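You operate a simulated robot arm through the tools that you are given. There is no shell and no other tool. Be economical: measure what you need, move in short steps, check, and stop when the job is done.

Carry out the task below with a simulated two-armed robot. There is one attempt and no reset: what you move stays moved.

Task
Put the blue-capped valve on top of the tool battery on the top of the trestle table. Then take the brass ring and put it on the top of the grey platform. Then take the copper fitting and put it on the top of the narrow table. Keep to this order. Set down upright: blue-capped valve.

The check looks at the end state, three seconds after you hand in, the way a careful person would. Anything else that was tipped, shoved, dropped, spilled or broken makes it a failure.

Robot
Two 7-joint arms with two-finger parallel grippers on one trunk, on a base that drives. Base frame: it is fixed to the floor where the robot stands at the start and does not move with it; the origin is under the middle of the robot, x ahead of it, y to its left, z up; the surface under the hand at the start is at about z = 760. Readings come in mm, degrees, newtons and seconds.
The left shoulder is at the start at [48, 101, 1085], the right one opposite. With the tool pointing down near the work surface each hand reaches from about 200 to 520 mm from the robot's upright axis, wherever it stands, measured 20 degrees to its own side. Places, roughly: copper fitting (4x4x5 cm) [1200, -1400, 700]; top of the grey platform [2300, 1700, 500]; top of the narrow table (46x25 cm) [680, -1520, 800]. Payload 2.4 kg a hand.
The TCP of each hand is the grasp point between the finger pads, 24 mm short of the fingertips. In the tool frame z runs along the fingers and y along their closing line. Largest opening 68 mm; finger width 17, thickness 10; the body of the gripper, 40 by 70 mm, starts 41 mm behind the TCP.
Orientation is that of the tool frame in the base frame, as a unit quaternion [x, y, z, w]. With the fingers straight down and closing along the base's y, the tool's x points along the base's -x, its y along +y and its z along -z.

Tools
- The arms move only by the tool apply_moves. It takes "left_rows", "right_rows" or both (then of equal length, played together; a hand with none holds still); each is a list that holds one entry, the list of rows, each a list of 7 numbers: the shift along the tool's x, y, z in mm, then the turn, a rotation vector about the tool's x, y, z in rad, then the gripper command, from -1 (shut) to 1 (fully open), values between in proportion. In form: [[[x, y, z, rx, ry, rz, claw], ...]]. A call has 1 to 8 rows; each row is the pose to reach, as a shift and turn from the pose commanded when the call began, along the tool's axes at that moment. Each row takes 0.2 s and may step no farther than 50 mm and 8.6 degrees from the row before; otherwise, or with a gripper value out of range, the whole call is refused. Where a pose cannot be reached the arm comes as near as it can. A force on the tool above 40 N (or 10 N above the force at the start of the call, whichever is more), or a blocked arm, ends the call early, and 0.2 s more pass. Each finger travels about 72 mm/s and halts on what it meets, pressing with about 42 N; the grip force reading is that of the motor and also rises with nothing between the fingers. The clock runs only during rows and for 0.2 s after the last one: add rows that repeat a pose to give the fingers time. It gives the time, the measured TCP pose, the force on the tool (base axes), the opening and the grip force at its end, in the units of the frame above (readings bear some noise), with the torque about the TCP (base axes, N m) and any sound that the robot's microphone picked up, and new pictures: "show" is both (left out), scene, wrist or none (wrist: the cameras of the hands that moved).
- Cameras (640 x 400 px; columns grow to the right, rows downward): "scene" is now at [140.3, 11.8, 1253.1]; the picture's right is [0.28, -0.96, 0.00], its down [-0.56, -0.16, -0.81] and it looks along [0.78, 0.23, -0.58] (base axes); focal length 296 px, centre (320, 200). "left" rides on the left gripper at [84, -11, -75] in its tool frame; the picture's right is [0.13, 0.99, 0.00], its down [-0.60, 0.08, -0.79] and it looks along [-0.79, 0.10, 0.61] (tool axes); focal length 251 px, centre (320, 200). "right" rides on the right gripper at [84, 11, -75] in its tool frame; the picture's right is [-0.13, 0.99, 0.00], its down [-0.60, -0.08, -0.79] and it looks along [-0.79, -0.10, 0.61] (tool axes); focal length 251 px, centre (320, 200). There is no depth. A picture from a camera that has moved, and an enlarged one, comes with that camera's place and axes in the base frame and with its lens. The place of the scene camera against the robot may be out by one fixed shift of up to 25 mm in any direction.
- move_column(by): slides the trunk up (or, below 0, down) by that many mm; the arms and the scene camera ride with it, the base frame stays. It gives what a move gives, with no picture.
- steer(legs): drives the robot by 1 to 6 legs, each [ahead, left, turn to the left] in mm, mm and degrees, along the robot's own axes; the way and the turn of a leg run together, so that a leg with both is an arc; at most 1500 mm and 180 degrees a leg. The arms and the cameras ride along, it lands a little off, and it stops where it bumps. It gives what a move gives, and a new picture of the scene camera.
- aim_head(pan, tilt): turns the head with the scene camera to pan (to the left, within 86 degrees either way) and tilt (down, from -29 to 69), counted from straight ahead of the robot. It gives what a move gives, and a new picture of the scene camera.
- zoom(camera, box): a new picture of the part [left, top, right, bottom] of that camera's present view, enlarged. No time passes.
- job_done(): hands the job in; it is judged then, once.

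Go step by step. Nothing tells you exact positions but the pictures and the camera data: compare them with the known pose of the tool, close in by small moves and look again before you grip or let go. The budget is 165 turns and 260 pictures, counting those below and the enlarged ones. Unless the task says otherwise, let go and move clear before handing in, and close with one line.

The tools are called after ">>>" by a JSON object that holds its "fn" and its "kwargs". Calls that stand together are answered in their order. apply_moves: Moves the arms, as the interface text tells. Its arguments: {"type":"object","properties":{"left_rows":{"type":"array"},"right_rows":{"type":"array"},"show":{"type":"string","enum":["both","scene","wrist","none"]}},"required":[]} The other tools are called the same way: move_column (by) slides the trunk up or down; steer (legs) drives the base; aim_head (pan, tilt) turns the head that bears the scene camera; zoom (camera, box) takes an enlarged picture of a part of a camera's view; job_done () hands the job in.

At the start:

```text
clock: 0.0
left_tool_pos: [310.2, 327.5, 988.0]
left_ee_rot: [0.0, 1.0, 0.0, -0.001]
left_ft_force: [-0.1, 0.0, -0.2]
left_ft_torque: [-0.03, -0.03, -0.02]
left_width: 68.0
left_gripper_force: 0.1
right_tool_pos: [326.1, -14.0, 1096.9]
right_ee_rot: [0.0, 1.0, 0.002, 0.0]
right_ft_force: [0.8, 0.0, 0.7]
right_ft_torque: [0.0, -0.03, 0.01]
right_width: 67.8
right_gripper_force: 0.0
trunk travel left (down, up): [-300.0, 550.0]
robot x, y, heading: [1.3, -1.9, -0.0]
head pan, tilt: [16.4, 35.5]
```

scene: 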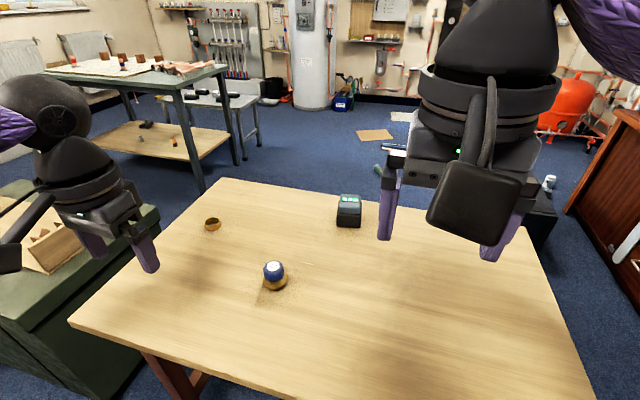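
right: 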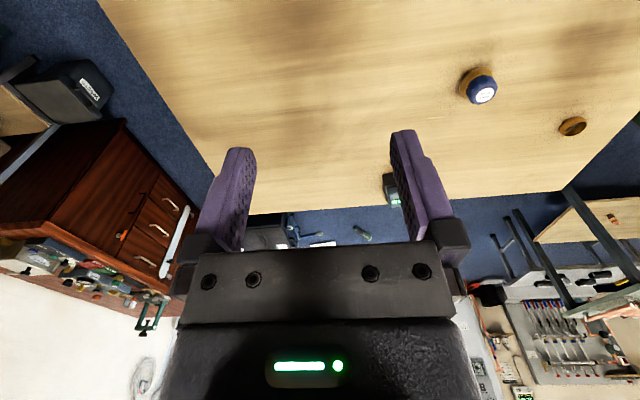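
left: 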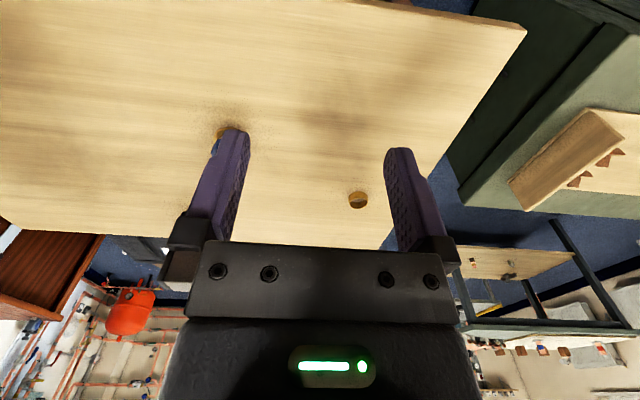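

I see a wooden table with a blue-capped valve, a brass ring and a dark box with green lights, probably the battery. I'll enlarge these first.

>>> {"fn": "zoom", "kwargs": {"camera": "scene", "box": [180, 170, 400, 308]}}

>>> {"fn": "zoom", "kwargs": {"camera": "right", "box": [380, 40, 620, 190]}}

```text
2.90 times, centred on (290, 239) of scene
camera zoom: at [140.3, 11.8, 1253.1], right [0.28, -0.96, 0.0], down [-0.56, -0.16, -0.81], along [0.78, 0.23, -0.58], focal length 858 px, centre (407, 87)
```

zoom: 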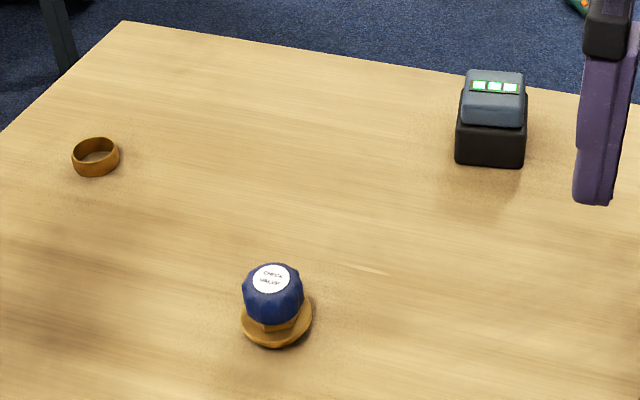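

```text
2.67 times, centred on (500, 115) of right
camera zoom: at [241.7, -3.4, 1171.1], right [0.13, 0.99, 0.0], down [0.6, -0.08, 0.79], along [0.79, -0.1, -0.61], focal length 670 px, centre (-160, 427)
```

zoom: 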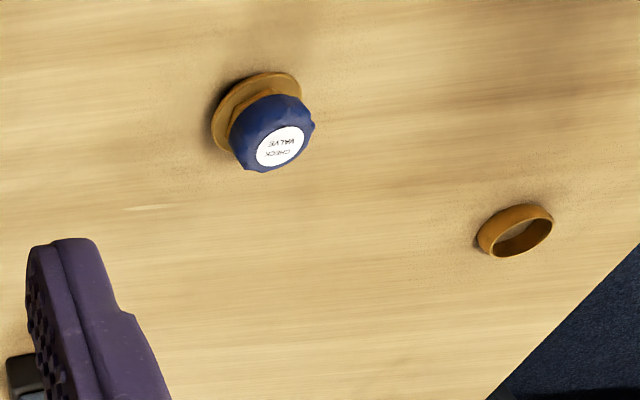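

The valve is near [486, 222], the ring near [605, 440] and the battery near [735, 100], which is out of reach from here. I'll look down to see how far the table edge is from the base, and look at the surroundings.

>>> {"fn": "aim_head", "kwargs": {"pan": 0, "tilt": 69}}

>>> {"fn": "aim_head", "kwargs": {"pan": -60, "tilt": 25}}

>>> {"fn": "aim_head", "kwargs": {"pan": 60, "tilt": 25}}

```text
clock: 1.0
left_tool_pos: [310.3, 328.8, 987.1]
left_ee_rot: [0.0, 1.0, 0.0, 0.0]
left_ft_force: [0.8, 0.4, -0.1]
left_ft_torque: [0.0, 0.01, 0.02]
left_width: 67.9
left_gripper_force: 0.1
right_tool_pos: [326.1, -14.6, 1096.5]
right_ee_rot: [-0.001, 1.0, 0.001, 0.0]
right_ft_force: [-0.5, -0.3, -0.5]
right_ft_torque: [-0.02, -0.03, 0.04]
right_width: 67.9
right_gripper_force: 0.1
trunk travel left (down, up): [-300.0, 550.0]
robot x, y, heading: [-0.1, 0.1, 0.2]
head pan, tilt: [0.0, 68.8]
camera scene: at [112.0, -12.9, 1210.3], right [0.0, -1.0, 0.0], down [-0.93, 0.0, -0.36], along [0.36, 0.0, -0.93], focal length 296 px, centre (320, 200)
```

scene: 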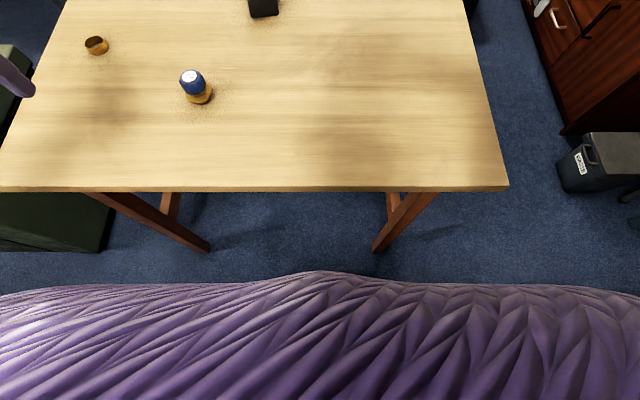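

```text
clock: 2.3
left_tool_pos: [310.6, 327.8, 987.1]
left_ee_rot: [0.0, 1.0, -0.001, -0.001]
left_ft_force: [0.4, -0.6, 0.0]
left_ft_torque: [0.0, 0.02, -0.05]
left_width: 67.9
left_gripper_force: 0.0
right_tool_pos: [325.2, -15.2, 1097.0]
right_ee_rot: [0.0, 1.0, 0.001, 0.001]
right_ft_force: [-0.1, 0.2, -0.5]
right_ft_torque: [0.0, -0.04, -0.03]
right_width: 67.8
right_gripper_force: 0.0
trunk travel left (down, up): [-300.0, 550.0]
robot x, y, heading: [0.6, 2.0, 0.1]
head pan, tilt: [-60.0, 25.0]
camera scene: at [102.2, -92.7, 1269.6], right [-0.87, -0.5, 0.0], down [-0.21, 0.37, -0.91], along [0.45, -0.78, -0.42], focal length 296 px, centre (320, 200)
```

scene: 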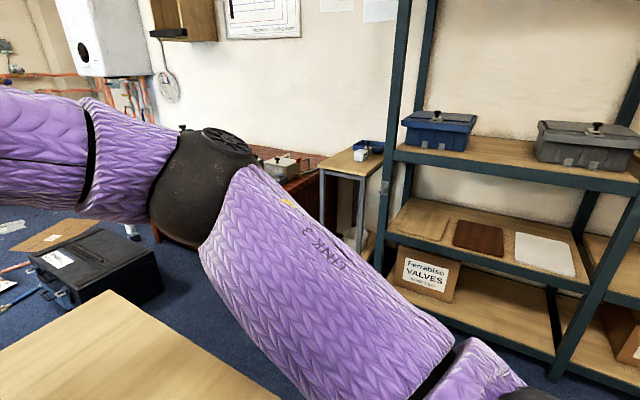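

```text
clock: 4.3
left_tool_pos: [309.5, 328.4, 987.5]
left_ee_rot: [0.0, 1.0, -0.001, 0.0]
left_ft_force: [0.1, 0.0, 0.1]
left_ft_torque: [0.0, 0.01, -0.02]
left_width: 68.0
left_gripper_force: 0.1
right_tool_pos: [325.2, -14.6, 1097.2]
right_ee_rot: [0.0, 1.0, 0.001, 0.0]
right_ft_force: [-0.3, 0.2, 0.0]
right_ft_torque: [0.0, 0.07, -0.02]
right_width: 68.2
right_gripper_force: 0.1
trunk travel left (down, up): [-300.0, 550.0]
robot x, y, heading: [1.8, -1.2, 0.3]
head pan, tilt: [60.0, 25.0]
camera scene: at [102.2, 66.8, 1269.7], right [0.87, -0.5, 0.0], down [-0.21, -0.37, -0.91], along [0.45, 0.78, -0.42], focal length 296 px, centre (320, 200)
```

scene: 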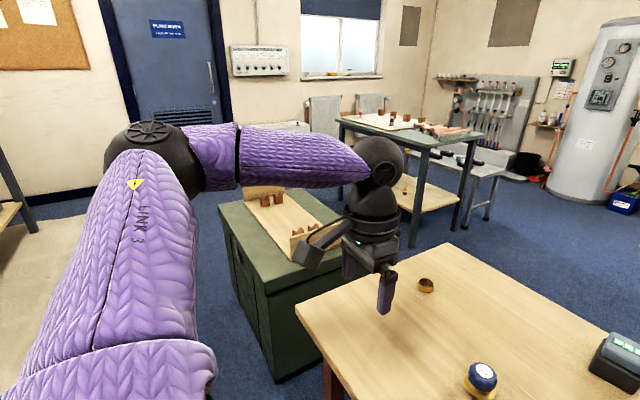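

Floor looks clear ahead of the base up to the table legs. I'll drive ahead a little so the left hand can reach the valve.

>>> {"fn": "steer", "kwargs": {"legs": [[60, 0, 0]]}}

>>> {"fn": "aim_head", "kwargs": {"pan": 15, "tilt": 45}}

```text
clock: 5.3
left_tool_pos: [371.0, 327.7, 985.9]
left_ee_rot: [0.0, 1.0, 0.0, 0.0]
left_ft_force: [-0.1, 0.7, -0.8]
left_ft_torque: [0.01, 0.02, -0.01]
left_width: 67.8
left_gripper_force: 0.1
right_tool_pos: [386.3, -14.4, 1097.0]
right_ee_rot: [0.0, 1.0, 0.002, 0.0]
right_ft_force: [-0.3, -1.0, 0.2]
right_ft_torque: [0.0, -0.01, 0.0]
right_width: 68.0
right_gripper_force: 0.0
trunk travel left (down, up): [-300.0, 550.0]
robot x, y, heading: [58.3, -0.9, -0.0]
head pan, tilt: [60.0, 25.0]
camera scene: at [162.6, 66.9, 1269.6], right [0.87, -0.5, 0.0], down [-0.21, -0.37, -0.91], along [0.45, 0.78, -0.42], focal length 296 px, centre (320, 200)
```

scene: 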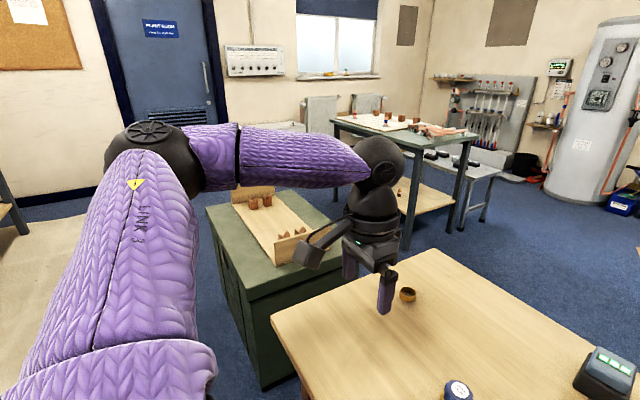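

```text
clock: 6.4
left_tool_pos: [370.8, 328.0, 987.5]
left_ee_rot: [0.0, 1.0, 0.0, -0.001]
left_ft_force: [0.0, -0.6, 0.2]
left_ft_torque: [-0.03, -0.03, -0.05]
left_width: 68.1
left_gripper_force: 0.0
right_tool_pos: [386.7, -14.8, 1096.8]
right_ee_rot: [0.0, 1.0, 0.0, 0.0]
right_ft_force: [-0.7, 0.2, 0.0]
right_ft_torque: [0.02, 0.0, -0.01]
right_width: 68.0
right_gripper_force: 0.1
trunk travel left (down, up): [-300.0, 550.0]
robot x, y, heading: [57.9, 4.6, 0.0]
head pan, tilt: [15.0, 45.0]
camera scene: at [194.6, 8.2, 1239.1], right [0.26, -0.97, 0.0], down [-0.68, -0.18, -0.71], along [0.68, 0.18, -0.71], focal length 296 px, centre (320, 200)
```

scene: 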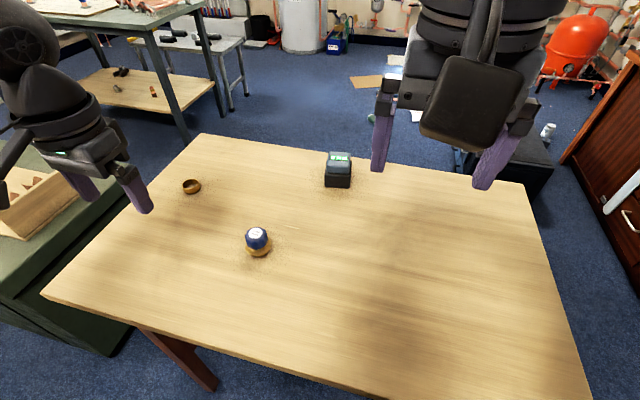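

Next I bring the left hand above the valve, at z≈900, to check alignment.

>>> {"fn": "apply_moves", "kwargs": {"left_rows": [[[-29, -26, 22, 0, 0, 0, 1], [-58, -52, 44, 0, 0, 0, 1], [-87, -78, 66, 0, 0, 0, 1], [-115, -104, 87, 0, 0, 0, 1]]]}}

```text
clock: 7.4
left_tool_pos: [485.3, 224.1, 901.3]
left_ee_rot: [0.0, 1.0, 0.0, 0.001]
left_ft_force: [-0.5, 0.1, -0.3]
left_ft_torque: [0.03, 0.02, -0.01]
left_width: 68.1
left_gripper_force: 0.0
right_tool_pos: [386.1, -14.5, 1096.7]
right_ee_rot: [0.0, 1.0, 0.001, 0.0]
right_ft_force: [0.5, 0.0, -0.2]
right_ft_torque: [0.01, 0.0, -0.02]
right_width: 68.1
right_gripper_force: 0.1
trunk travel left (down, up): [-300.0, 550.0]
robot x, y, heading: [63.1, 1.5, 0.1]
head pan, tilt: [15.0, 45.0]
camera scene: at [194.9, 7.9, 1239.0], right [0.26, -0.97, 0.0], down [-0.68, -0.18, -0.71], along [0.68, 0.18, -0.71], focal length 296 px, centre (320, 200)
camera left: at [401.1, 214.3, 976.6], right [-0.13, 0.99, 0.0], down [0.6, 0.08, 0.79], along [0.79, 0.1, -0.61], focal length 251 px, centre (320, 200)
```

scene: 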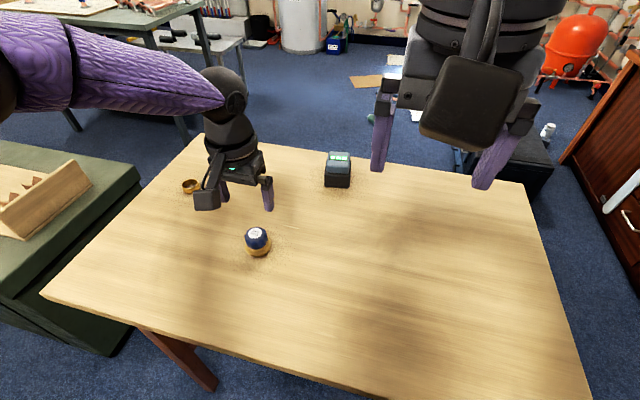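
left: 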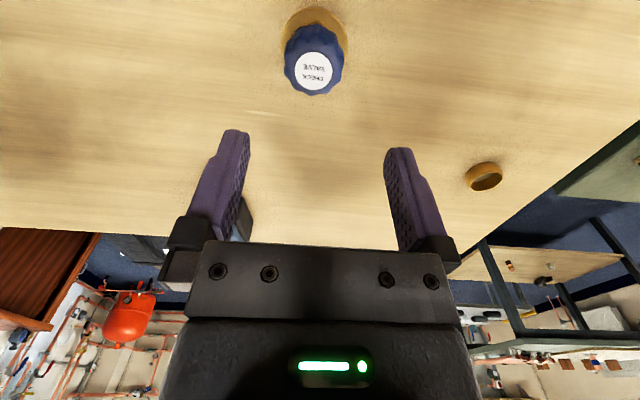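

The valve axis works out at [476.5, 219.5], with its top at about z=817. I'll correct for that and go down halfway.

>>> {"fn": "apply_moves", "kwargs": {"left_rows": [[[9, -5, 0, 0, 0, 0, 1], [9, -5, 30, 0, 0, 0, 1], [9, -5, 58, 0, 0, 0, 1]]], "show": "wrist"}}

```text
clock: 8.2
left_tool_pos: [478.1, 219.0, 842.1]
left_ee_rot: [0.0, 1.0, 0.001, 0.0]
left_ft_force: [-0.6, 0.7, 0.2]
left_ft_torque: [0.04, 0.0, 0.01]
left_width: 67.8
left_gripper_force: 0.0
right_tool_pos: [385.0, -15.7, 1096.6]
right_ee_rot: [0.001, 1.0, 0.001, 0.001]
right_ft_force: [0.1, 0.1, -0.2]
right_ft_torque: [-0.03, 0.02, -0.02]
right_width: 68.1
right_gripper_force: 0.1
trunk travel left (down, up): [-300.0, 550.0]
robot x, y, heading: [60.4, -0.3, -0.0]
head pan, tilt: [15.0, 45.0]
camera left: at [392.5, 209.2, 918.4], right [-0.13, 0.99, 0.0], down [0.6, 0.08, 0.79], along [0.79, 0.1, -0.61], focal length 251 px, centre (320, 200)
```

left: 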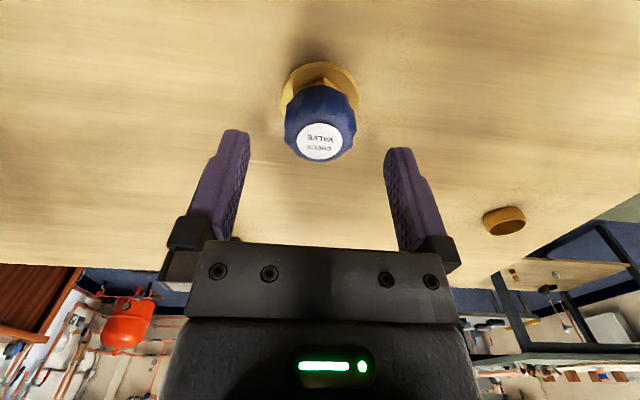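

Aligned. I'll go down to z≈800 and close on the cap.

>>> {"fn": "apply_moves", "kwargs": {"left_rows": [[[1, 1, 20, 0, 0, 0, 1], [1, 1, 42, 0, 0, 0, 1], [1, 1, 42, 0, 0, 0, -1], [1, 1, 42, 0, 0, 0, -1], [1, 1, 42, 0, 0, 0, -1]]], "show": "wrist"}}

```text
clock: 9.4
left_tool_pos: [466.7, 224.4, 809.4]
left_ee_rot: [0.0, 1.0, 0.0, 0.001]
left_ft_force: [0.1, 0.3, 0.6]
left_ft_torque: [0.01, 0.03, -0.03]
left_width: 37.3
left_gripper_force: 42.3
left hand out of reach, approached as far as the arm can: row 2, 3, 4, 5
right_tool_pos: [386.2, -15.5, 1098.1]
right_ee_rot: [0.0, 1.0, 0.001, 0.0]
right_ft_force: [0.7, 0.2, -0.5]
right_ft_torque: [-0.04, -0.01, 0.02]
right_width: 68.0
right_gripper_force: 0.1
trunk travel left (down, up): [-300.0, 550.0]
robot x, y, heading: [63.3, -1.2, 0.1]
head pan, tilt: [15.0, 45.0]
camera left: at [383.3, 213.3, 884.6], right [-0.13, 0.99, 0.0], down [0.6, 0.08, 0.79], along [0.79, 0.1, -0.61], focal length 251 px, centre (320, 200)
```

left: 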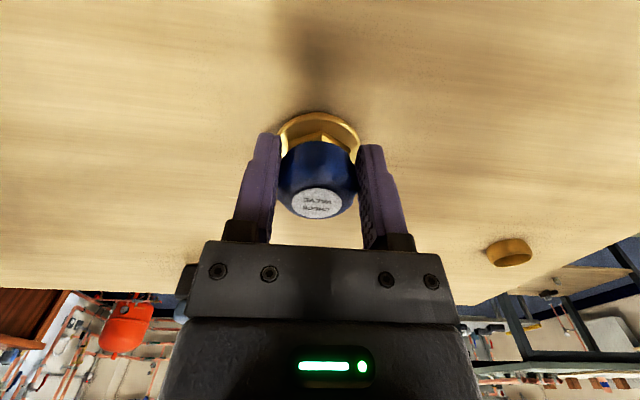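

The arm ran out of reach and gripped about 10 mm off-centre. I'll open, rise, lower the trunk and grip again.

>>> {"fn": "apply_moves", "kwargs": {"left_rows": [[[0, 0, 0, 0, 0, 0, 1], [0, 0, 0, 0, 0, 0, 1], [0, 0, 0, 0, 0, 0, 1], [0, 0, -40, 0, 0, 0, 1], [0, 0, -80, 0, 0, 0, 1], [0, 0, -110, 0, 0, 0, 1]]], "show": "none"}}

>>> {"fn": "move_column", "kwargs": {"by": -70}}

>>> {"fn": "apply_moves", "kwargs": {"left_rows": [[[0, 0, 0, 0, 0, 0, 1]]], "show": "wrist"}}

```text
clock: 10.8
left_tool_pos: [466.6, 224.3, 918.6]
left_ee_rot: [0.0, 1.0, 0.001, -0.001]
left_ft_force: [-0.3, -0.7, 0.5]
left_ft_torque: [0.02, 0.0, -0.01]
left_width: 67.9
left_gripper_force: 0.0
right_tool_pos: [385.2, -15.2, 1097.2]
right_ee_rot: [0.0, 1.0, 0.001, 0.001]
right_ft_force: [0.5, -0.5, 0.1]
right_ft_torque: [-0.01, -0.02, 0.0]
right_width: 68.0
right_gripper_force: 0.1
trunk travel left (down, up): [-300.0, 550.0]
robot x, y, heading: [59.7, -2.4, -0.0]
head pan, tilt: [15.0, 45.0]
```

```text
clock: 11.9
left_tool_pos: [467.0, 223.4, 849.4]
left_ee_rot: [0.0, 1.0, -0.001, 0.001]
left_ft_force: [0.0, 0.2, -0.7]
left_ft_torque: [0.0, 0.01, -0.01]
left_width: 68.0
left_gripper_force: 0.1
right_tool_pos: [385.8, -15.2, 1027.1]
right_ee_rot: [0.001, 1.0, 0.001, 0.001]
right_ft_force: [-0.5, -0.1, -0.9]
right_ft_torque: [0.01, 0.01, 0.05]
right_width: 68.2
right_gripper_force: 0.0
trunk travel left (down, up): [-230.0, 619.0]
robot x, y, heading: [60.2, -2.8, 0.1]
head pan, tilt: [15.0, 45.0]
```

```text
clock: 12.3
left_tool_pos: [468.4, 224.5, 849.2]
left_ee_rot: [0.0, 1.0, -0.001, 0.0]
left_ft_force: [0.1, -0.4, -0.5]
left_ft_torque: [-0.03, -0.04, 0.0]
left_width: 68.1
left_gripper_force: 0.0
right_tool_pos: [385.8, -13.3, 1026.7]
right_ee_rot: [0.0, 1.0, 0.001, 0.0]
right_ft_force: [0.4, 0.7, 0.0]
right_ft_torque: [0.01, -0.01, 0.0]
right_width: 67.7
right_gripper_force: 0.2
trunk travel left (down, up): [-230.0, 619.0]
robot x, y, heading: [57.1, 3.0, -0.1]
head pan, tilt: [15.0, 45.0]
camera left: at [383.2, 213.2, 925.1], right [-0.13, 0.99, 0.0], down [0.6, 0.08, 0.79], along [0.79, 0.1, -0.61], focal length 251 px, centre (320, 200)
```

left: 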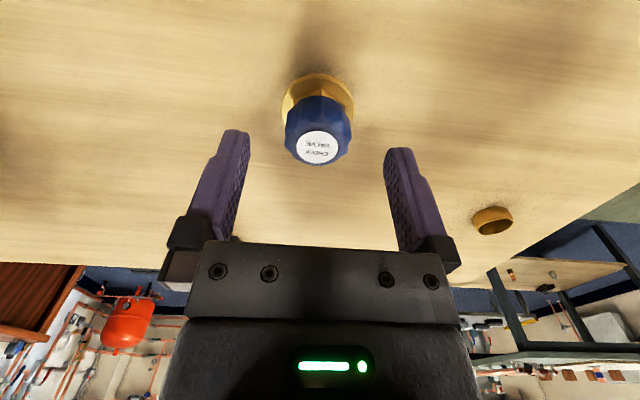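

Valve now at about [476, 223.5]. Move 8 mm forward, down 49, and grip.

>>> {"fn": "apply_moves", "kwargs": {"left_rows": [[[-9, -0.5, 0, 0, 0, 0, 1], [-9, -0.5, 25, 0, 0, 0, 1], [-9, -0.5, 49, 0, 0, 0, 1], [-9, -0.5, 49, 0, 0, 0, 1]]], "show": "wrist"}}

```text
clock: 13.3
left_tool_pos: [476.1, 222.9, 800.1]
left_ee_rot: [0.001, 1.0, 0.001, 0.001]
left_ft_force: [0.1, 1.0, 0.7]
left_ft_torque: [-0.02, -0.01, -0.01]
left_width: 68.0
left_gripper_force: 0.0
right_tool_pos: [386.0, -14.8, 1027.6]
right_ee_rot: [0.0, 1.0, 0.0, 0.0]
right_ft_force: [-0.1, 0.0, 0.6]
right_ft_torque: [0.01, -0.02, 0.02]
right_width: 68.0
right_gripper_force: 0.1
trunk travel left (down, up): [-230.0, 619.0]
robot x, y, heading: [58.5, 3.2, 0.0]
head pan, tilt: [15.0, 45.0]
camera left: at [392.5, 212.3, 876.5], right [-0.13, 0.99, 0.0], down [0.6, 0.08, 0.79], along [0.79, 0.1, -0.61], focal length 251 px, centre (320, 200)
```

left: 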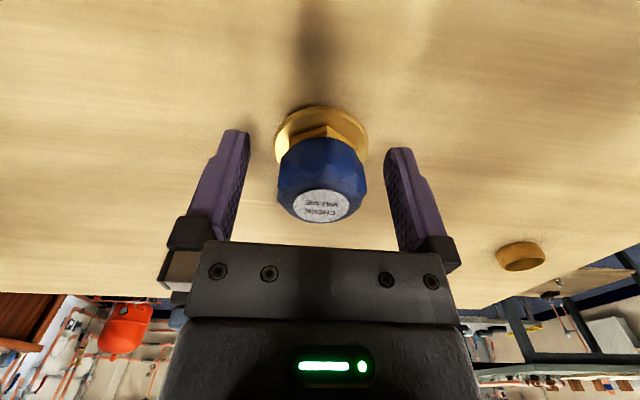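

Reached. Closing, then lifting.

>>> {"fn": "apply_moves", "kwargs": {"left_rows": [[[0, 0, 0, 0, 0, 0, -1], [0, 0, 0, 0, 0, 0, -1], [0, 0, 0, 0, 0, 0, -1], [0, 0, -20, 0, 0, 0, -1], [0, 0, -60, 0, 0, 0, -1], [0, 0, -100, 0, 0, 0, -1], [40, 0, -120, 0, 0, 0, -1], [80, 0, -120, 0, 0, 0, -1]]]}}

```text
clock: 15.1
left_tool_pos: [396.3, 224.4, 920.8]
left_ee_rot: [0.001, 1.0, 0.0, -0.001]
left_ft_force: [-0.1, -0.9, -0.7]
left_ft_torque: [0.02, -0.03, 0.0]
left_width: 47.8
left_gripper_force: 42.2
right_tool_pos: [385.2, -14.1, 1026.4]
right_ee_rot: [0.0, 1.0, 0.001, -0.001]
right_ft_force: [-1.2, -0.6, -0.2]
right_ft_torque: [-0.02, -0.04, 0.0]
right_width: 67.9
right_gripper_force: 0.1
trunk travel left (down, up): [-230.0, 619.0]
robot x, y, heading: [62.7, -0.5, -0.2]
head pan, tilt: [15.0, 45.0]
camera scene: at [210.4, 8.1, 1168.0], right [0.26, -0.97, 0.0], down [-0.68, -0.18, -0.71], along [0.68, 0.18, -0.71], focal length 296 px, centre (320, 200)
camera left: at [311.8, 212.7, 996.2], right [-0.13, 0.99, 0.0], down [0.6, 0.08, 0.79], along [0.79, 0.1, -0.61], focal length 251 px, centre (320, 200)
```

scene: 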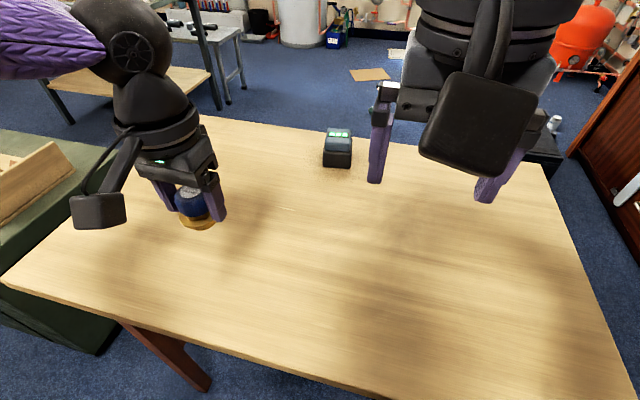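
left: 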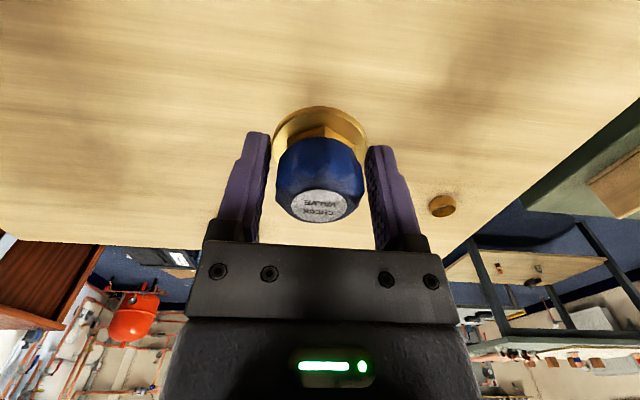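

The valve is held upright. I'll drive around the right end of the table to its far side, checking as I go.

>>> {"fn": "steer", "kwargs": {"legs": [[-60, -760, 0]]}}

>>> {"fn": "aim_head", "kwargs": {"pan": -20, "tilt": 35}}

```text
clock: 19.2
left_tool_pos: [337.0, -535.0, 920.0]
left_ee_rot: [0.001, 1.0, 0.0, 0.0]
left_ft_force: [-0.3, -0.5, -1.2]
left_ft_torque: [0.0, 0.0, 0.0]
left_width: 47.6
left_gripper_force: 41.8
right_tool_pos: [325.9, -772.3, 1027.0]
right_ee_rot: [0.001, 1.0, 0.001, -0.001]
right_ft_force: [-0.9, 0.1, 0.0]
right_ft_torque: [0.0, 0.0, -0.02]
right_width: 68.1
right_gripper_force: 0.1
trunk travel left (down, up): [-230.0, 619.0]
robot x, y, heading: [0.9, -753.8, -0.2]
head pan, tilt: [15.0, 45.0]
camera scene: at [149.8, -749.7, 1168.0], right [0.26, -0.97, 0.0], down [-0.68, -0.18, -0.71], along [0.68, 0.18, -0.71], focal length 296 px, centre (320, 200)
```

scene: 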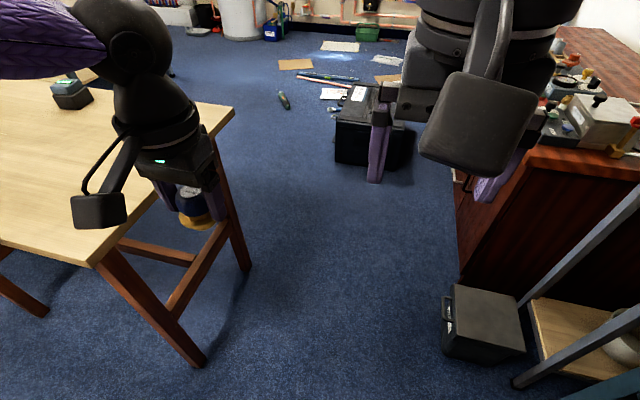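

```text
clock: 20.2
left_tool_pos: [336.3, -533.6, 919.8]
left_ee_rot: [0.001, 1.0, 0.0, 0.0]
left_ft_force: [0.3, -0.6, -0.5]
left_ft_torque: [0.0, -0.01, 0.03]
left_width: 47.6
left_gripper_force: 41.9
right_tool_pos: [325.0, -771.7, 1027.4]
right_ee_rot: [0.001, 1.0, 0.001, 0.0]
right_ft_force: [-0.3, 0.6, -0.4]
right_ft_torque: [0.0, -0.01, 0.01]
right_width: 68.0
right_gripper_force: 0.1
trunk travel left (down, up): [-230.0, 619.0]
robot x, y, heading: [-2.7, -756.6, -0.0]
head pan, tilt: [-20.0, 35.0]
camera scene: at [153.9, -800.7, 1182.8], right [-0.34, -0.94, 0.0], down [-0.54, 0.2, -0.82], along [0.77, -0.28, -0.57], focal length 296 px, centre (320, 200)
```

scene: 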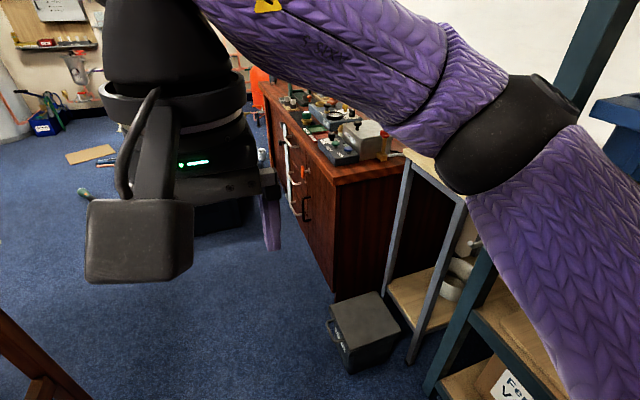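

The corridor between table and cabinet is clear around y≈-715. I'll go ahead, across to the far side, then turn around.

>>> {"fn": "steer", "kwargs": {"legs": [[0, 40, 0], [1300, 0, 0], [0, 810, 0], [0, 0, 180]]}}

>>> {"fn": "aim_head", "kwargs": {"pan": -15, "tilt": 45}}

```text
clock: 38.5
left_tool_pos: [967.0, -136.0, 919.8]
left_ee_rot: [1.0, 0.004, -0.001, 0.0]
left_ft_force: [0.5, -0.2, -1.1]
left_ft_torque: [0.0, -0.01, 0.0]
left_width: 47.8
left_gripper_force: 42.7
right_tool_pos: [977.0, 102.4, 1027.7]
right_ee_rot: [1.0, 0.003, 0.0, 0.0]
right_ft_force: [-0.1, -0.4, 0.8]
right_ft_torque: [0.01, 0.0, 0.01]
right_width: 68.0
right_gripper_force: 0.0
trunk travel left (down, up): [-230.0, 619.0]
robot x, y, heading: [1299.5, 92.3, -179.5]
head pan, tilt: [-20.0, 35.0]
camera scene: at [1161.8, 105.9, 1182.8], right [0.34, 0.94, 0.0], down [0.54, -0.19, -0.82], along [-0.77, 0.28, -0.57], focal length 296 px, centre (320, 200)
```

scene: 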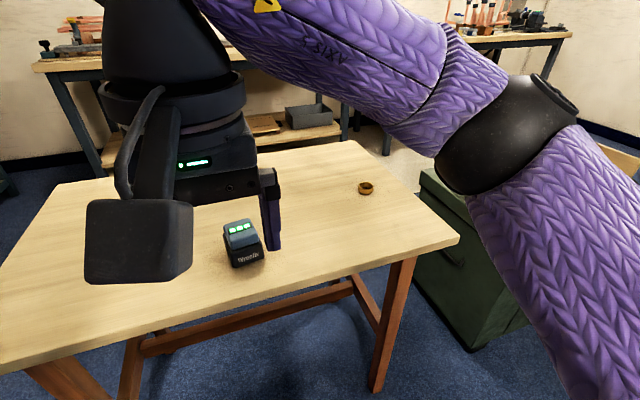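

```text
clock: 39.2
left_tool_pos: [967.2, -134.7, 920.0]
left_ee_rot: [1.0, 0.004, 0.001, 0.0]
left_ft_force: [-0.1, -1.3, -1.2]
left_ft_torque: [-0.02, 0.0, -0.02]
left_width: 47.6
left_gripper_force: 41.9
right_tool_pos: [976.4, 101.8, 1027.7]
right_ee_rot: [1.0, 0.002, -0.001, 0.001]
right_ft_force: [0.0, -0.1, 0.9]
right_ft_torque: [0.02, 0.02, 0.02]
right_width: 68.2
right_gripper_force: 0.1
trunk travel left (down, up): [-230.0, 619.0]
robot x, y, heading: [1303.7, 89.5, -179.5]
head pan, tilt: [-15.0, 45.0]
camera scene: at [1166.1, 96.9, 1168.1], right [0.25, 0.97, 0.0], down [0.68, -0.18, -0.71], along [-0.68, 0.18, -0.71], focal length 296 px, centre (320, 200)
```

scene: 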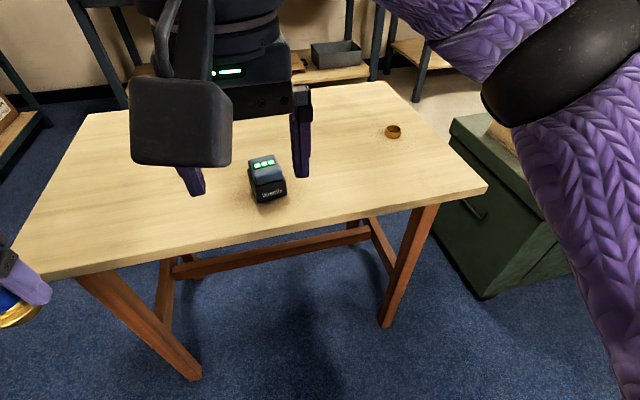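

The battery's near edge is at about [750, 102]. I'll move closer and shift to the robot's right so that the battery lies on the left hand's side.

>>> {"fn": "steer", "kwargs": {"legs": [[185, -160, 0]]}}

>>> {"fn": "aim_head", "kwargs": {"pan": 15, "tilt": 50}}

>>> {"fn": "apply_moves", "kwargs": {"left_rows": [[[0, 0, 0, 0, 0, 0, -1]]], "show": "wrist"}}

```text
clock: 41.0
left_tool_pos: [781.5, 20.7, 919.3]
left_ee_rot: [1.0, 0.004, 0.001, 0.0]
left_ft_force: [-0.4, 0.2, -1.5]
left_ft_torque: [0.0, 0.01, 0.01]
left_width: 47.6
left_gripper_force: 41.6
right_tool_pos: [790.0, 258.4, 1026.9]
right_ee_rot: [1.0, 0.003, 0.0, 0.001]
right_ft_force: [0.0, 0.3, -0.4]
right_ft_torque: [0.01, 0.0, -0.02]
right_width: 67.9
right_gripper_force: 0.0
trunk travel left (down, up): [-230.0, 619.0]
robot x, y, heading: [1117.4, 250.0, -179.4]
head pan, tilt: [-15.0, 45.0]
camera scene: at [980.4, 253.5, 1168.0], right [0.25, 0.97, 0.0], down [0.68, -0.18, -0.71], along [-0.68, 0.18, -0.71], focal length 296 px, centre (320, 200)
```

scene: 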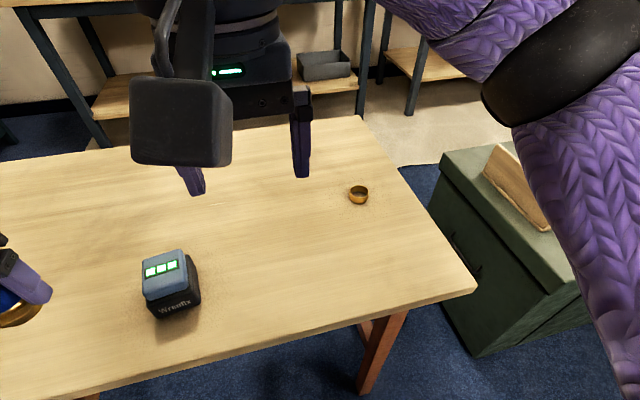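

```text
clock: 42.0
left_tool_pos: [781.5, 21.3, 919.8]
left_ee_rot: [1.0, 0.004, -0.001, 0.0]
left_ft_force: [0.1, -0.7, -2.1]
left_ft_torque: [0.02, 0.01, -0.01]
left_width: 47.8
left_gripper_force: 41.7
right_tool_pos: [792.0, 260.5, 1026.7]
right_ee_rot: [1.0, 0.004, 0.001, 0.001]
right_ft_force: [-0.6, -1.3, 0.3]
right_ft_torque: [0.04, -0.03, -0.04]
right_width: 68.0
right_gripper_force: 0.0
trunk travel left (down, up): [-230.0, 619.0]
robot x, y, heading: [1114.1, 245.8, -179.5]
head pan, tilt: [15.0, 50.0]
camera scene: at [985.0, 212.5, 1161.1], right [-0.27, 0.96, 0.0], down [0.74, 0.2, -0.64], along [-0.62, -0.17, -0.77], focal length 296 px, centre (320, 200)
```

scene: 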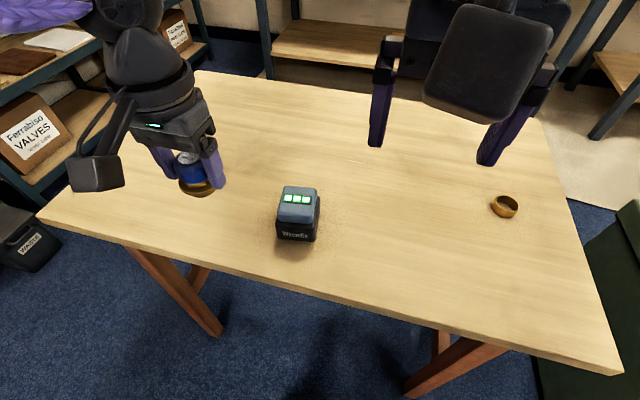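

```text
clock: 42.4
left_tool_pos: [781.1, 21.0, 919.1]
left_ee_rot: [1.0, 0.003, 0.001, 0.0]
left_ft_force: [0.1, 0.0, -1.3]
left_ft_torque: [0.01, 0.0, -0.01]
left_width: 47.9
left_gripper_force: 42.5
right_tool_pos: [790.5, 257.0, 1027.4]
right_ee_rot: [1.0, 0.003, 0.0, 0.001]
right_ft_force: [0.4, 0.0, -0.2]
right_ft_torque: [0.01, -0.03, 0.02]
right_width: 67.9
right_gripper_force: 0.0
trunk travel left (down, up): [-230.0, 619.0]
robot x, y, heading: [1114.8, 249.9, -179.9]
head pan, tilt: [15.0, 50.0]
camera left: at [865.5, 32.8, 996.0], right [0.14, -0.99, 0.0], down [-0.6, -0.08, 0.79], along [-0.79, -0.11, -0.61], focal length 251 px, centre (320, 200)
```

left: 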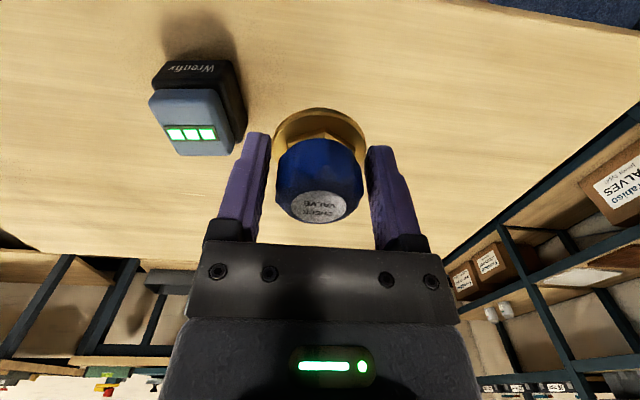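

>>> {"fn": "zoom", "kwargs": {"camera": "left", "box": [120, 30, 280, 130]}}

>>> {"fn": "zoom", "kwargs": {"camera": "scene", "box": [240, 160, 368, 240]}}

```text
4.00 times, centred on (200, 80) of left
camera zoom: at [865.5, 32.8, 996.0], right [0.14, -0.99, 0.0], down [-0.6, -0.08, 0.79], along [-0.79, -0.11, -0.61], focal length 1006 px, centre (800, 680)
```

zoom: 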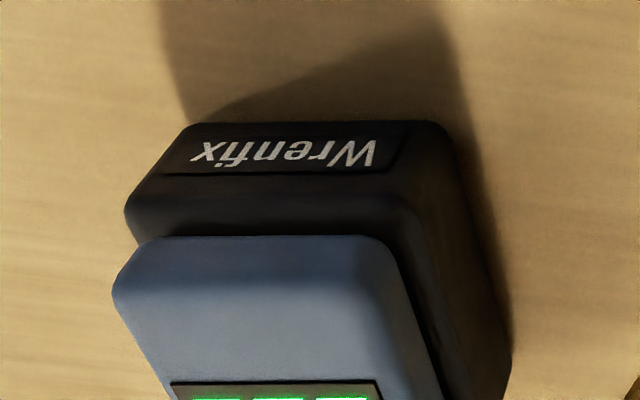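

```text
5.00 times, centred on (304, 200) of scene
camera zoom: at [985.0, 212.5, 1161.1], right [-0.27, 0.96, 0.0], down [0.74, 0.2, -0.64], along [-0.62, -0.17, -0.77], focal length 1481 px, centre (400, 200)
```

zoom: 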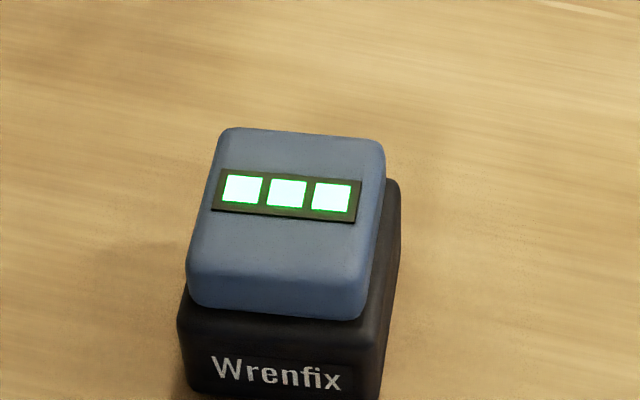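

The battery top is a flat grey block with rounded edges. I'll move the hand sideways so the wrist camera sees it straight ahead and I can fix its centre and height.

>>> {"fn": "apply_moves", "kwargs": {"left_rows": [[[8, -30, -10, 0, 0, 0, -1], [16, -60, -20, 0, 0, 0, -1], [19, -95, -30, 0, 0, 0, -1], [19, -95, -30, 0, 0, 0, -1]]], "show": "wrist"}}

>>> {"fn": "zoom", "kwargs": {"camera": "left", "box": [240, 0, 400, 100]}}

```text
clock: 43.4
left_tool_pos: [800.2, 116.2, 949.8]
left_ee_rot: [1.0, 0.005, -0.001, 0.0]
left_ft_force: [0.0, 0.2, -1.1]
left_ft_torque: [0.04, -0.01, 0.02]
left_width: 47.7
left_gripper_force: 42.1
right_tool_pos: [789.7, 258.9, 1026.6]
right_ee_rot: [1.0, 0.004, -0.001, 0.001]
right_ft_force: [-0.3, 0.0, -0.3]
right_ft_torque: [0.02, -0.02, -0.02]
right_width: 68.1
right_gripper_force: 0.0
trunk travel left (down, up): [-230.0, 619.0]
robot x, y, heading: [1116.4, 249.4, -179.5]
head pan, tilt: [15.0, 50.0]
camera left: at [884.0, 128.4, 1025.9], right [0.14, -0.99, 0.0], down [-0.6, -0.08, 0.79], along [-0.79, -0.11, -0.61], focal length 251 px, centre (320, 200)
```

left: 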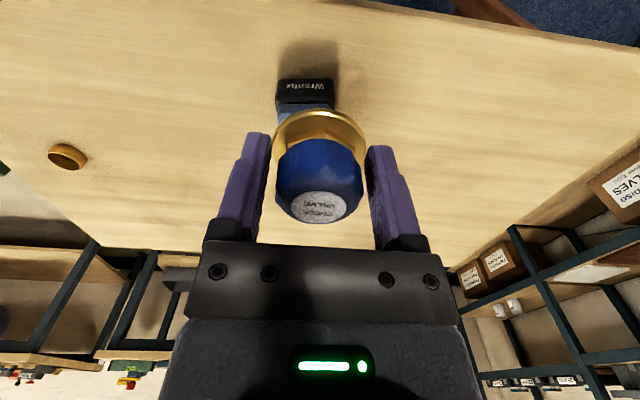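

```text
4.00 times, centred on (320, 50) of left
camera zoom: at [884.0, 128.4, 1025.9], right [0.14, -0.99, 0.0], down [-0.6, -0.08, 0.79], along [-0.79, -0.11, -0.61], focal length 1006 px, centre (320, 800)
```

zoom: 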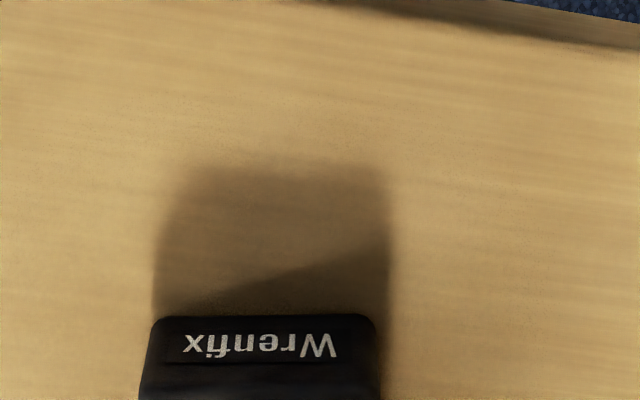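

The battery top centre works out near [711, 124], with its top at z≈814. I move above it, with the valve base about 35 mm clear.

>>> {"fn": "apply_moves", "kwargs": {"left_rows": [[[-45, -4, 0, 0, 0, 0, -1], [-89, -8, 0, 0, 0, 0, -1], [-89, -8, 30, 0, 0, 0, -1], [-89, -8, 60, 0, 0, 0, -1], [-89, -8, 60, 0, 0, 0, -1]]]}}

>>> {"fn": "zoom", "kwargs": {"camera": "scene", "box": [220, 110, 380, 210]}}

>>> {"fn": "zoom", "kwargs": {"camera": "left", "box": [240, 60, 400, 160]}}

```text
clock: 44.6
left_tool_pos: [710.1, 124.1, 888.8]
left_ee_rot: [1.0, 0.004, -0.001, 0.001]
left_ft_force: [0.8, 0.1, -1.1]
left_ft_torque: [0.04, 0.0, 0.01]
left_width: 47.7
left_gripper_force: 42.4
right_tool_pos: [790.8, 257.9, 1027.2]
right_ee_rot: [1.0, 0.003, 0.0, 0.001]
right_ft_force: [-0.1, 0.0, -0.7]
right_ft_torque: [0.0, -0.01, 0.0]
right_width: 68.0
right_gripper_force: 0.0
trunk travel left (down, up): [-230.0, 619.0]
robot x, y, heading: [1115.8, 248.7, -179.5]
head pan, tilt: [15.0, 50.0]
camera scene: at [984.9, 212.5, 1161.1], right [-0.27, 0.96, 0.0], down [0.74, 0.2, -0.64], along [-0.62, -0.17, -0.77], focal length 296 px, centre (320, 200)
camera left: at [793.9, 135.3, 964.1], right [0.14, -0.99, 0.0], down [-0.6, -0.08, 0.79], along [-0.79, -0.11, -0.61], focal length 251 px, centre (320, 200)
```

scene: 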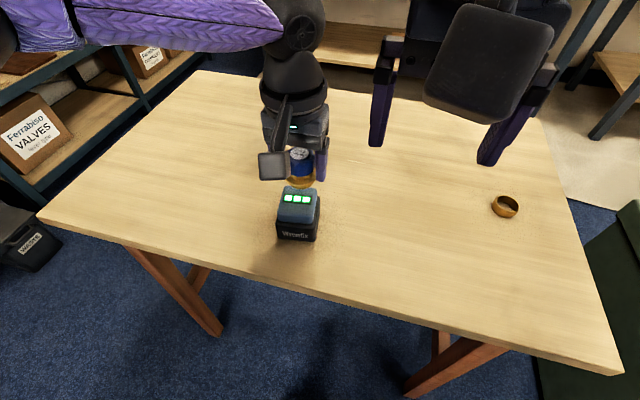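
left: 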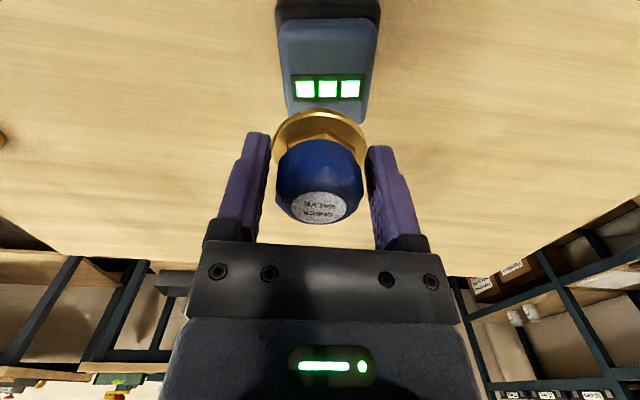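

```text
4.00 times, centred on (300, 160) of scene
camera zoom: at [984.9, 212.5, 1161.1], right [-0.27, 0.96, 0.0], down [0.74, 0.2, -0.64], along [-0.62, -0.17, -0.77], focal length 1185 px, centre (400, 360)
```

zoom: 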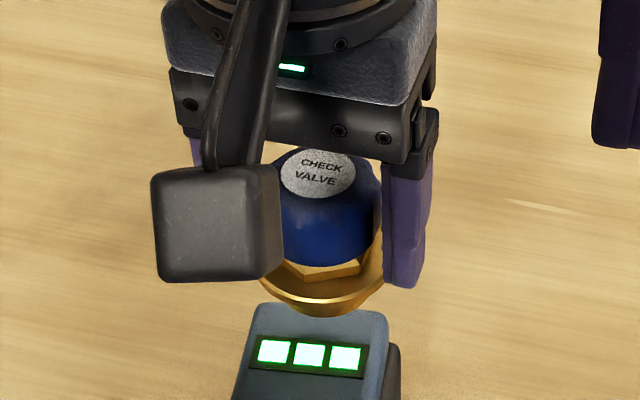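

```text
4.00 times, centred on (320, 110) of left
camera zoom: at [793.9, 135.3, 964.1], right [0.14, -0.99, 0.0], down [-0.6, -0.08, 0.79], along [-0.79, -0.11, -0.61], focal length 1006 px, centre (320, 560)
```

zoom: 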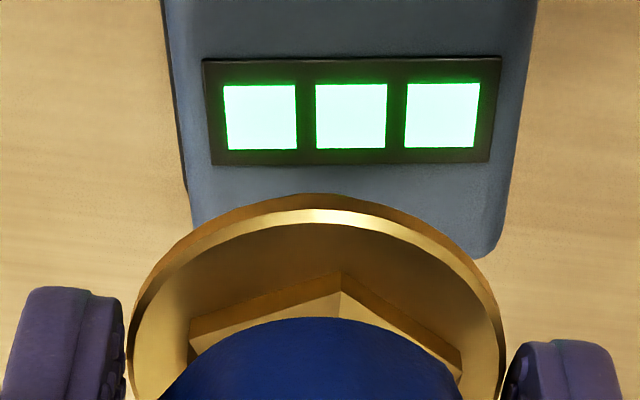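

Triangulating the LED strip from two views gives a top centre of about [719, 120] at z≈826. I'll correct and look again.

>>> {"fn": "apply_moves", "kwargs": {"left_rows": [[[9, 4, 0, 0, 0, 0, -1], [9, 4, 10, 0, 0, 0, -1], [9, 4, 10, 0, 0, 0, -1]]]}}

>>> {"fn": "zoom", "kwargs": {"camera": "scene", "box": [240, 140, 368, 220]}}

>>> {"fn": "zoom", "kwargs": {"camera": "left", "box": [240, 40, 400, 140]}}

```text
clock: 45.4
left_tool_pos: [719.5, 119.2, 879.9]
left_ee_rot: [1.0, 0.004, 0.0, -0.001]
left_ft_force: [0.1, 0.0, -1.0]
left_ft_torque: [-0.04, -0.05, 0.03]
left_width: 47.7
left_gripper_force: 42.4
right_tool_pos: [791.5, 257.5, 1028.1]
right_ee_rot: [1.0, 0.004, 0.0, 0.001]
right_ft_force: [0.3, -0.1, -0.5]
right_ft_torque: [-0.01, 0.04, 0.02]
right_width: 68.4
right_gripper_force: 0.1
trunk travel left (down, up): [-230.0, 619.0]
robot x, y, heading: [1116.0, 247.0, -179.6]
head pan, tilt: [15.0, 50.0]
camera scene: at [984.9, 212.5, 1161.1], right [-0.27, 0.96, 0.0], down [0.74, 0.2, -0.64], along [-0.62, -0.17, -0.77], focal length 296 px, centre (320, 200)
camera left: at [803.2, 131.2, 955.5], right [0.14, -0.99, 0.0], down [-0.6, -0.08, 0.79], along [-0.79, -0.11, -0.61], focal length 251 px, centre (320, 200)
```

scene: 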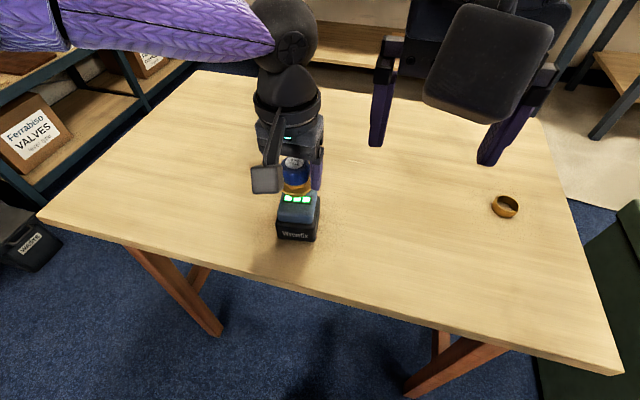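
left: 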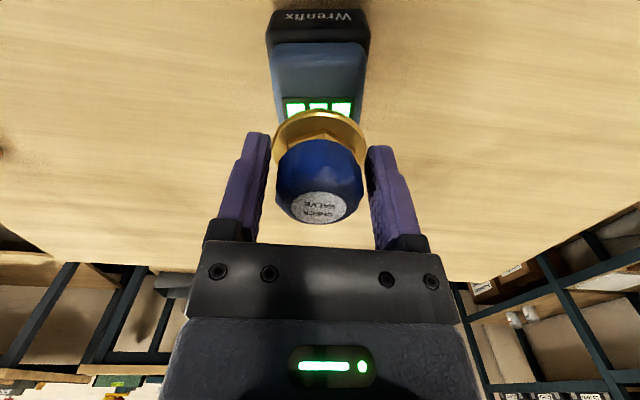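

```text
5.00 times, centred on (304, 180) of scene
camera zoom: at [984.9, 212.5, 1161.1], right [-0.27, 0.96, 0.0], down [0.74, 0.2, -0.64], along [-0.62, -0.17, -0.77], focal length 1481 px, centre (400, 300)
```

zoom: 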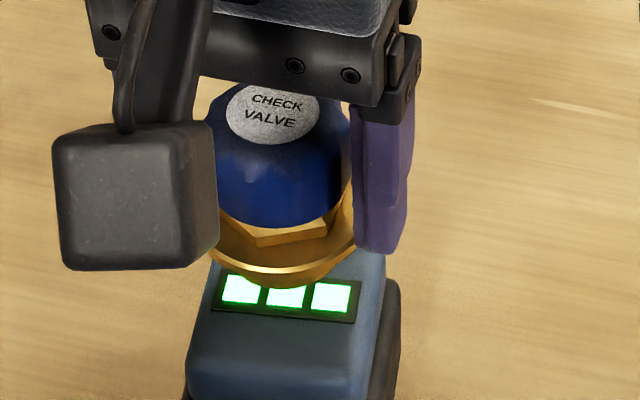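

```text
4.00 times, centred on (320, 90) of left
camera zoom: at [803.2, 131.2, 955.5], right [0.14, -0.99, 0.0], down [-0.6, -0.08, 0.79], along [-0.79, -0.11, -0.61], focal length 1006 px, centre (320, 640)
```

zoom: 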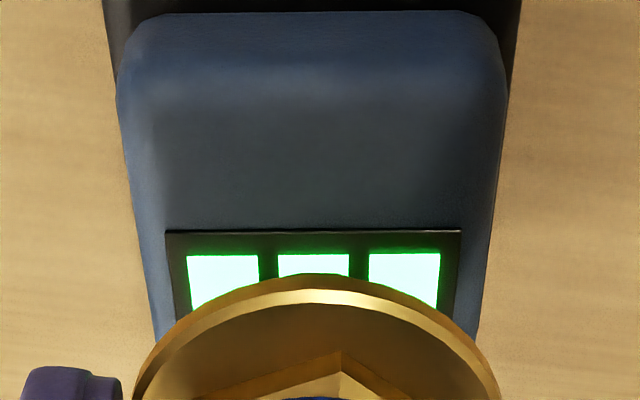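

The hand is centred over the battery. Lowering gently now.

>>> {"fn": "apply_moves", "kwargs": {"left_rows": [[[0, 0, 6, 0, 0, 0, -1], [0, 0, 10, 0, 0, 0, -1], [0, 0, 12, 0, 0, 0, -1]]], "show": "none"}}

>>> {"fn": "zoom", "kwargs": {"camera": "scene", "box": [240, 140, 368, 220]}}

```text
clock: 46.2
left_tool_pos: [719.8, 119.0, 867.2]
left_ee_rot: [1.0, 0.004, 0.0, 0.0]
left_ft_force: [0.6, 0.1, -1.4]
left_ft_torque: [-0.03, -0.03, 0.01]
left_width: 47.6
left_gripper_force: 41.7
right_tool_pos: [791.0, 256.7, 1027.6]
right_ee_rot: [1.0, 0.004, 0.0, 0.001]
right_ft_force: [0.7, 0.4, 0.8]
right_ft_torque: [-0.01, 0.0, 0.0]
right_width: 68.0
right_gripper_force: 0.1
trunk travel left (down, up): [-230.0, 619.0]
robot x, y, heading: [1118.8, 247.6, -179.2]
head pan, tilt: [15.0, 50.0]
```

```text
5.00 times, centred on (304, 180) of scene
camera zoom: at [985.0, 212.5, 1161.1], right [-0.27, 0.96, 0.0], down [0.74, 0.2, -0.64], along [-0.62, -0.17, -0.77], focal length 1481 px, centre (400, 300)
```

zoom: 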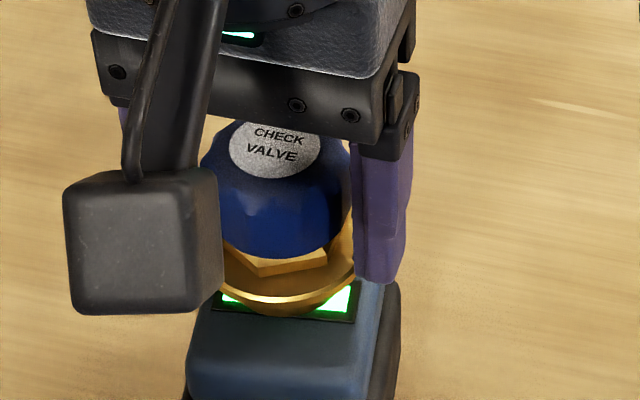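

>>> {"fn": "apply_moves", "kwargs": {"left_rows": [[[0, 0, 1, 0, 0, 0, -1], [0, 0, 2, 0, 0, 0, -1]]], "show": "none"}}

>>> {"fn": "apply_moves", "kwargs": {"left_rows": [[[0, 0, 1, 0, 0, 0, -1], [0, 0, 2, 0, 0, 0, -1]]], "show": "none"}}

```text
clock: 46.8
left_tool_pos: [719.3, 119.1, 865.0]
left_ee_rot: [1.0, 0.005, 0.0, 0.001]
left_ft_force: [1.0, 0.1, -2.0]
left_ft_torque: [0.04, -0.04, 0.02]
left_width: 47.7
left_gripper_force: 42.3
right_tool_pos: [790.6, 258.9, 1027.5]
right_ee_rot: [1.0, 0.004, 0.0, 0.001]
right_ft_force: [0.3, -0.7, 0.0]
right_ft_torque: [0.03, 0.02, -0.01]
right_width: 67.8
right_gripper_force: 0.0
trunk travel left (down, up): [-230.0, 619.0]
robot x, y, heading: [1115.4, 245.9, -179.5]
head pan, tilt: [15.0, 50.0]
```

```text
clock: 47.4
left_tool_pos: [719.1, 119.1, 864.3]
left_ee_rot: [1.0, 0.005, 0.001, 0.0]
left_ft_force: [0.6, 0.4, -1.6]
left_ft_torque: [0.04, -0.02, 0.03]
left_width: 47.9
left_gripper_force: 41.7
right_tool_pos: [791.2, 258.4, 1027.9]
right_ee_rot: [1.0, 0.004, 0.0, 0.001]
right_ft_force: [-0.5, -0.4, -0.7]
right_ft_torque: [0.03, -0.01, 0.0]
right_width: 68.1
right_gripper_force: 0.0
trunk travel left (down, up): [-230.0, 619.0]
robot x, y, heading: [1114.9, 247.3, -179.7]
head pan, tilt: [15.0, 50.0]
```

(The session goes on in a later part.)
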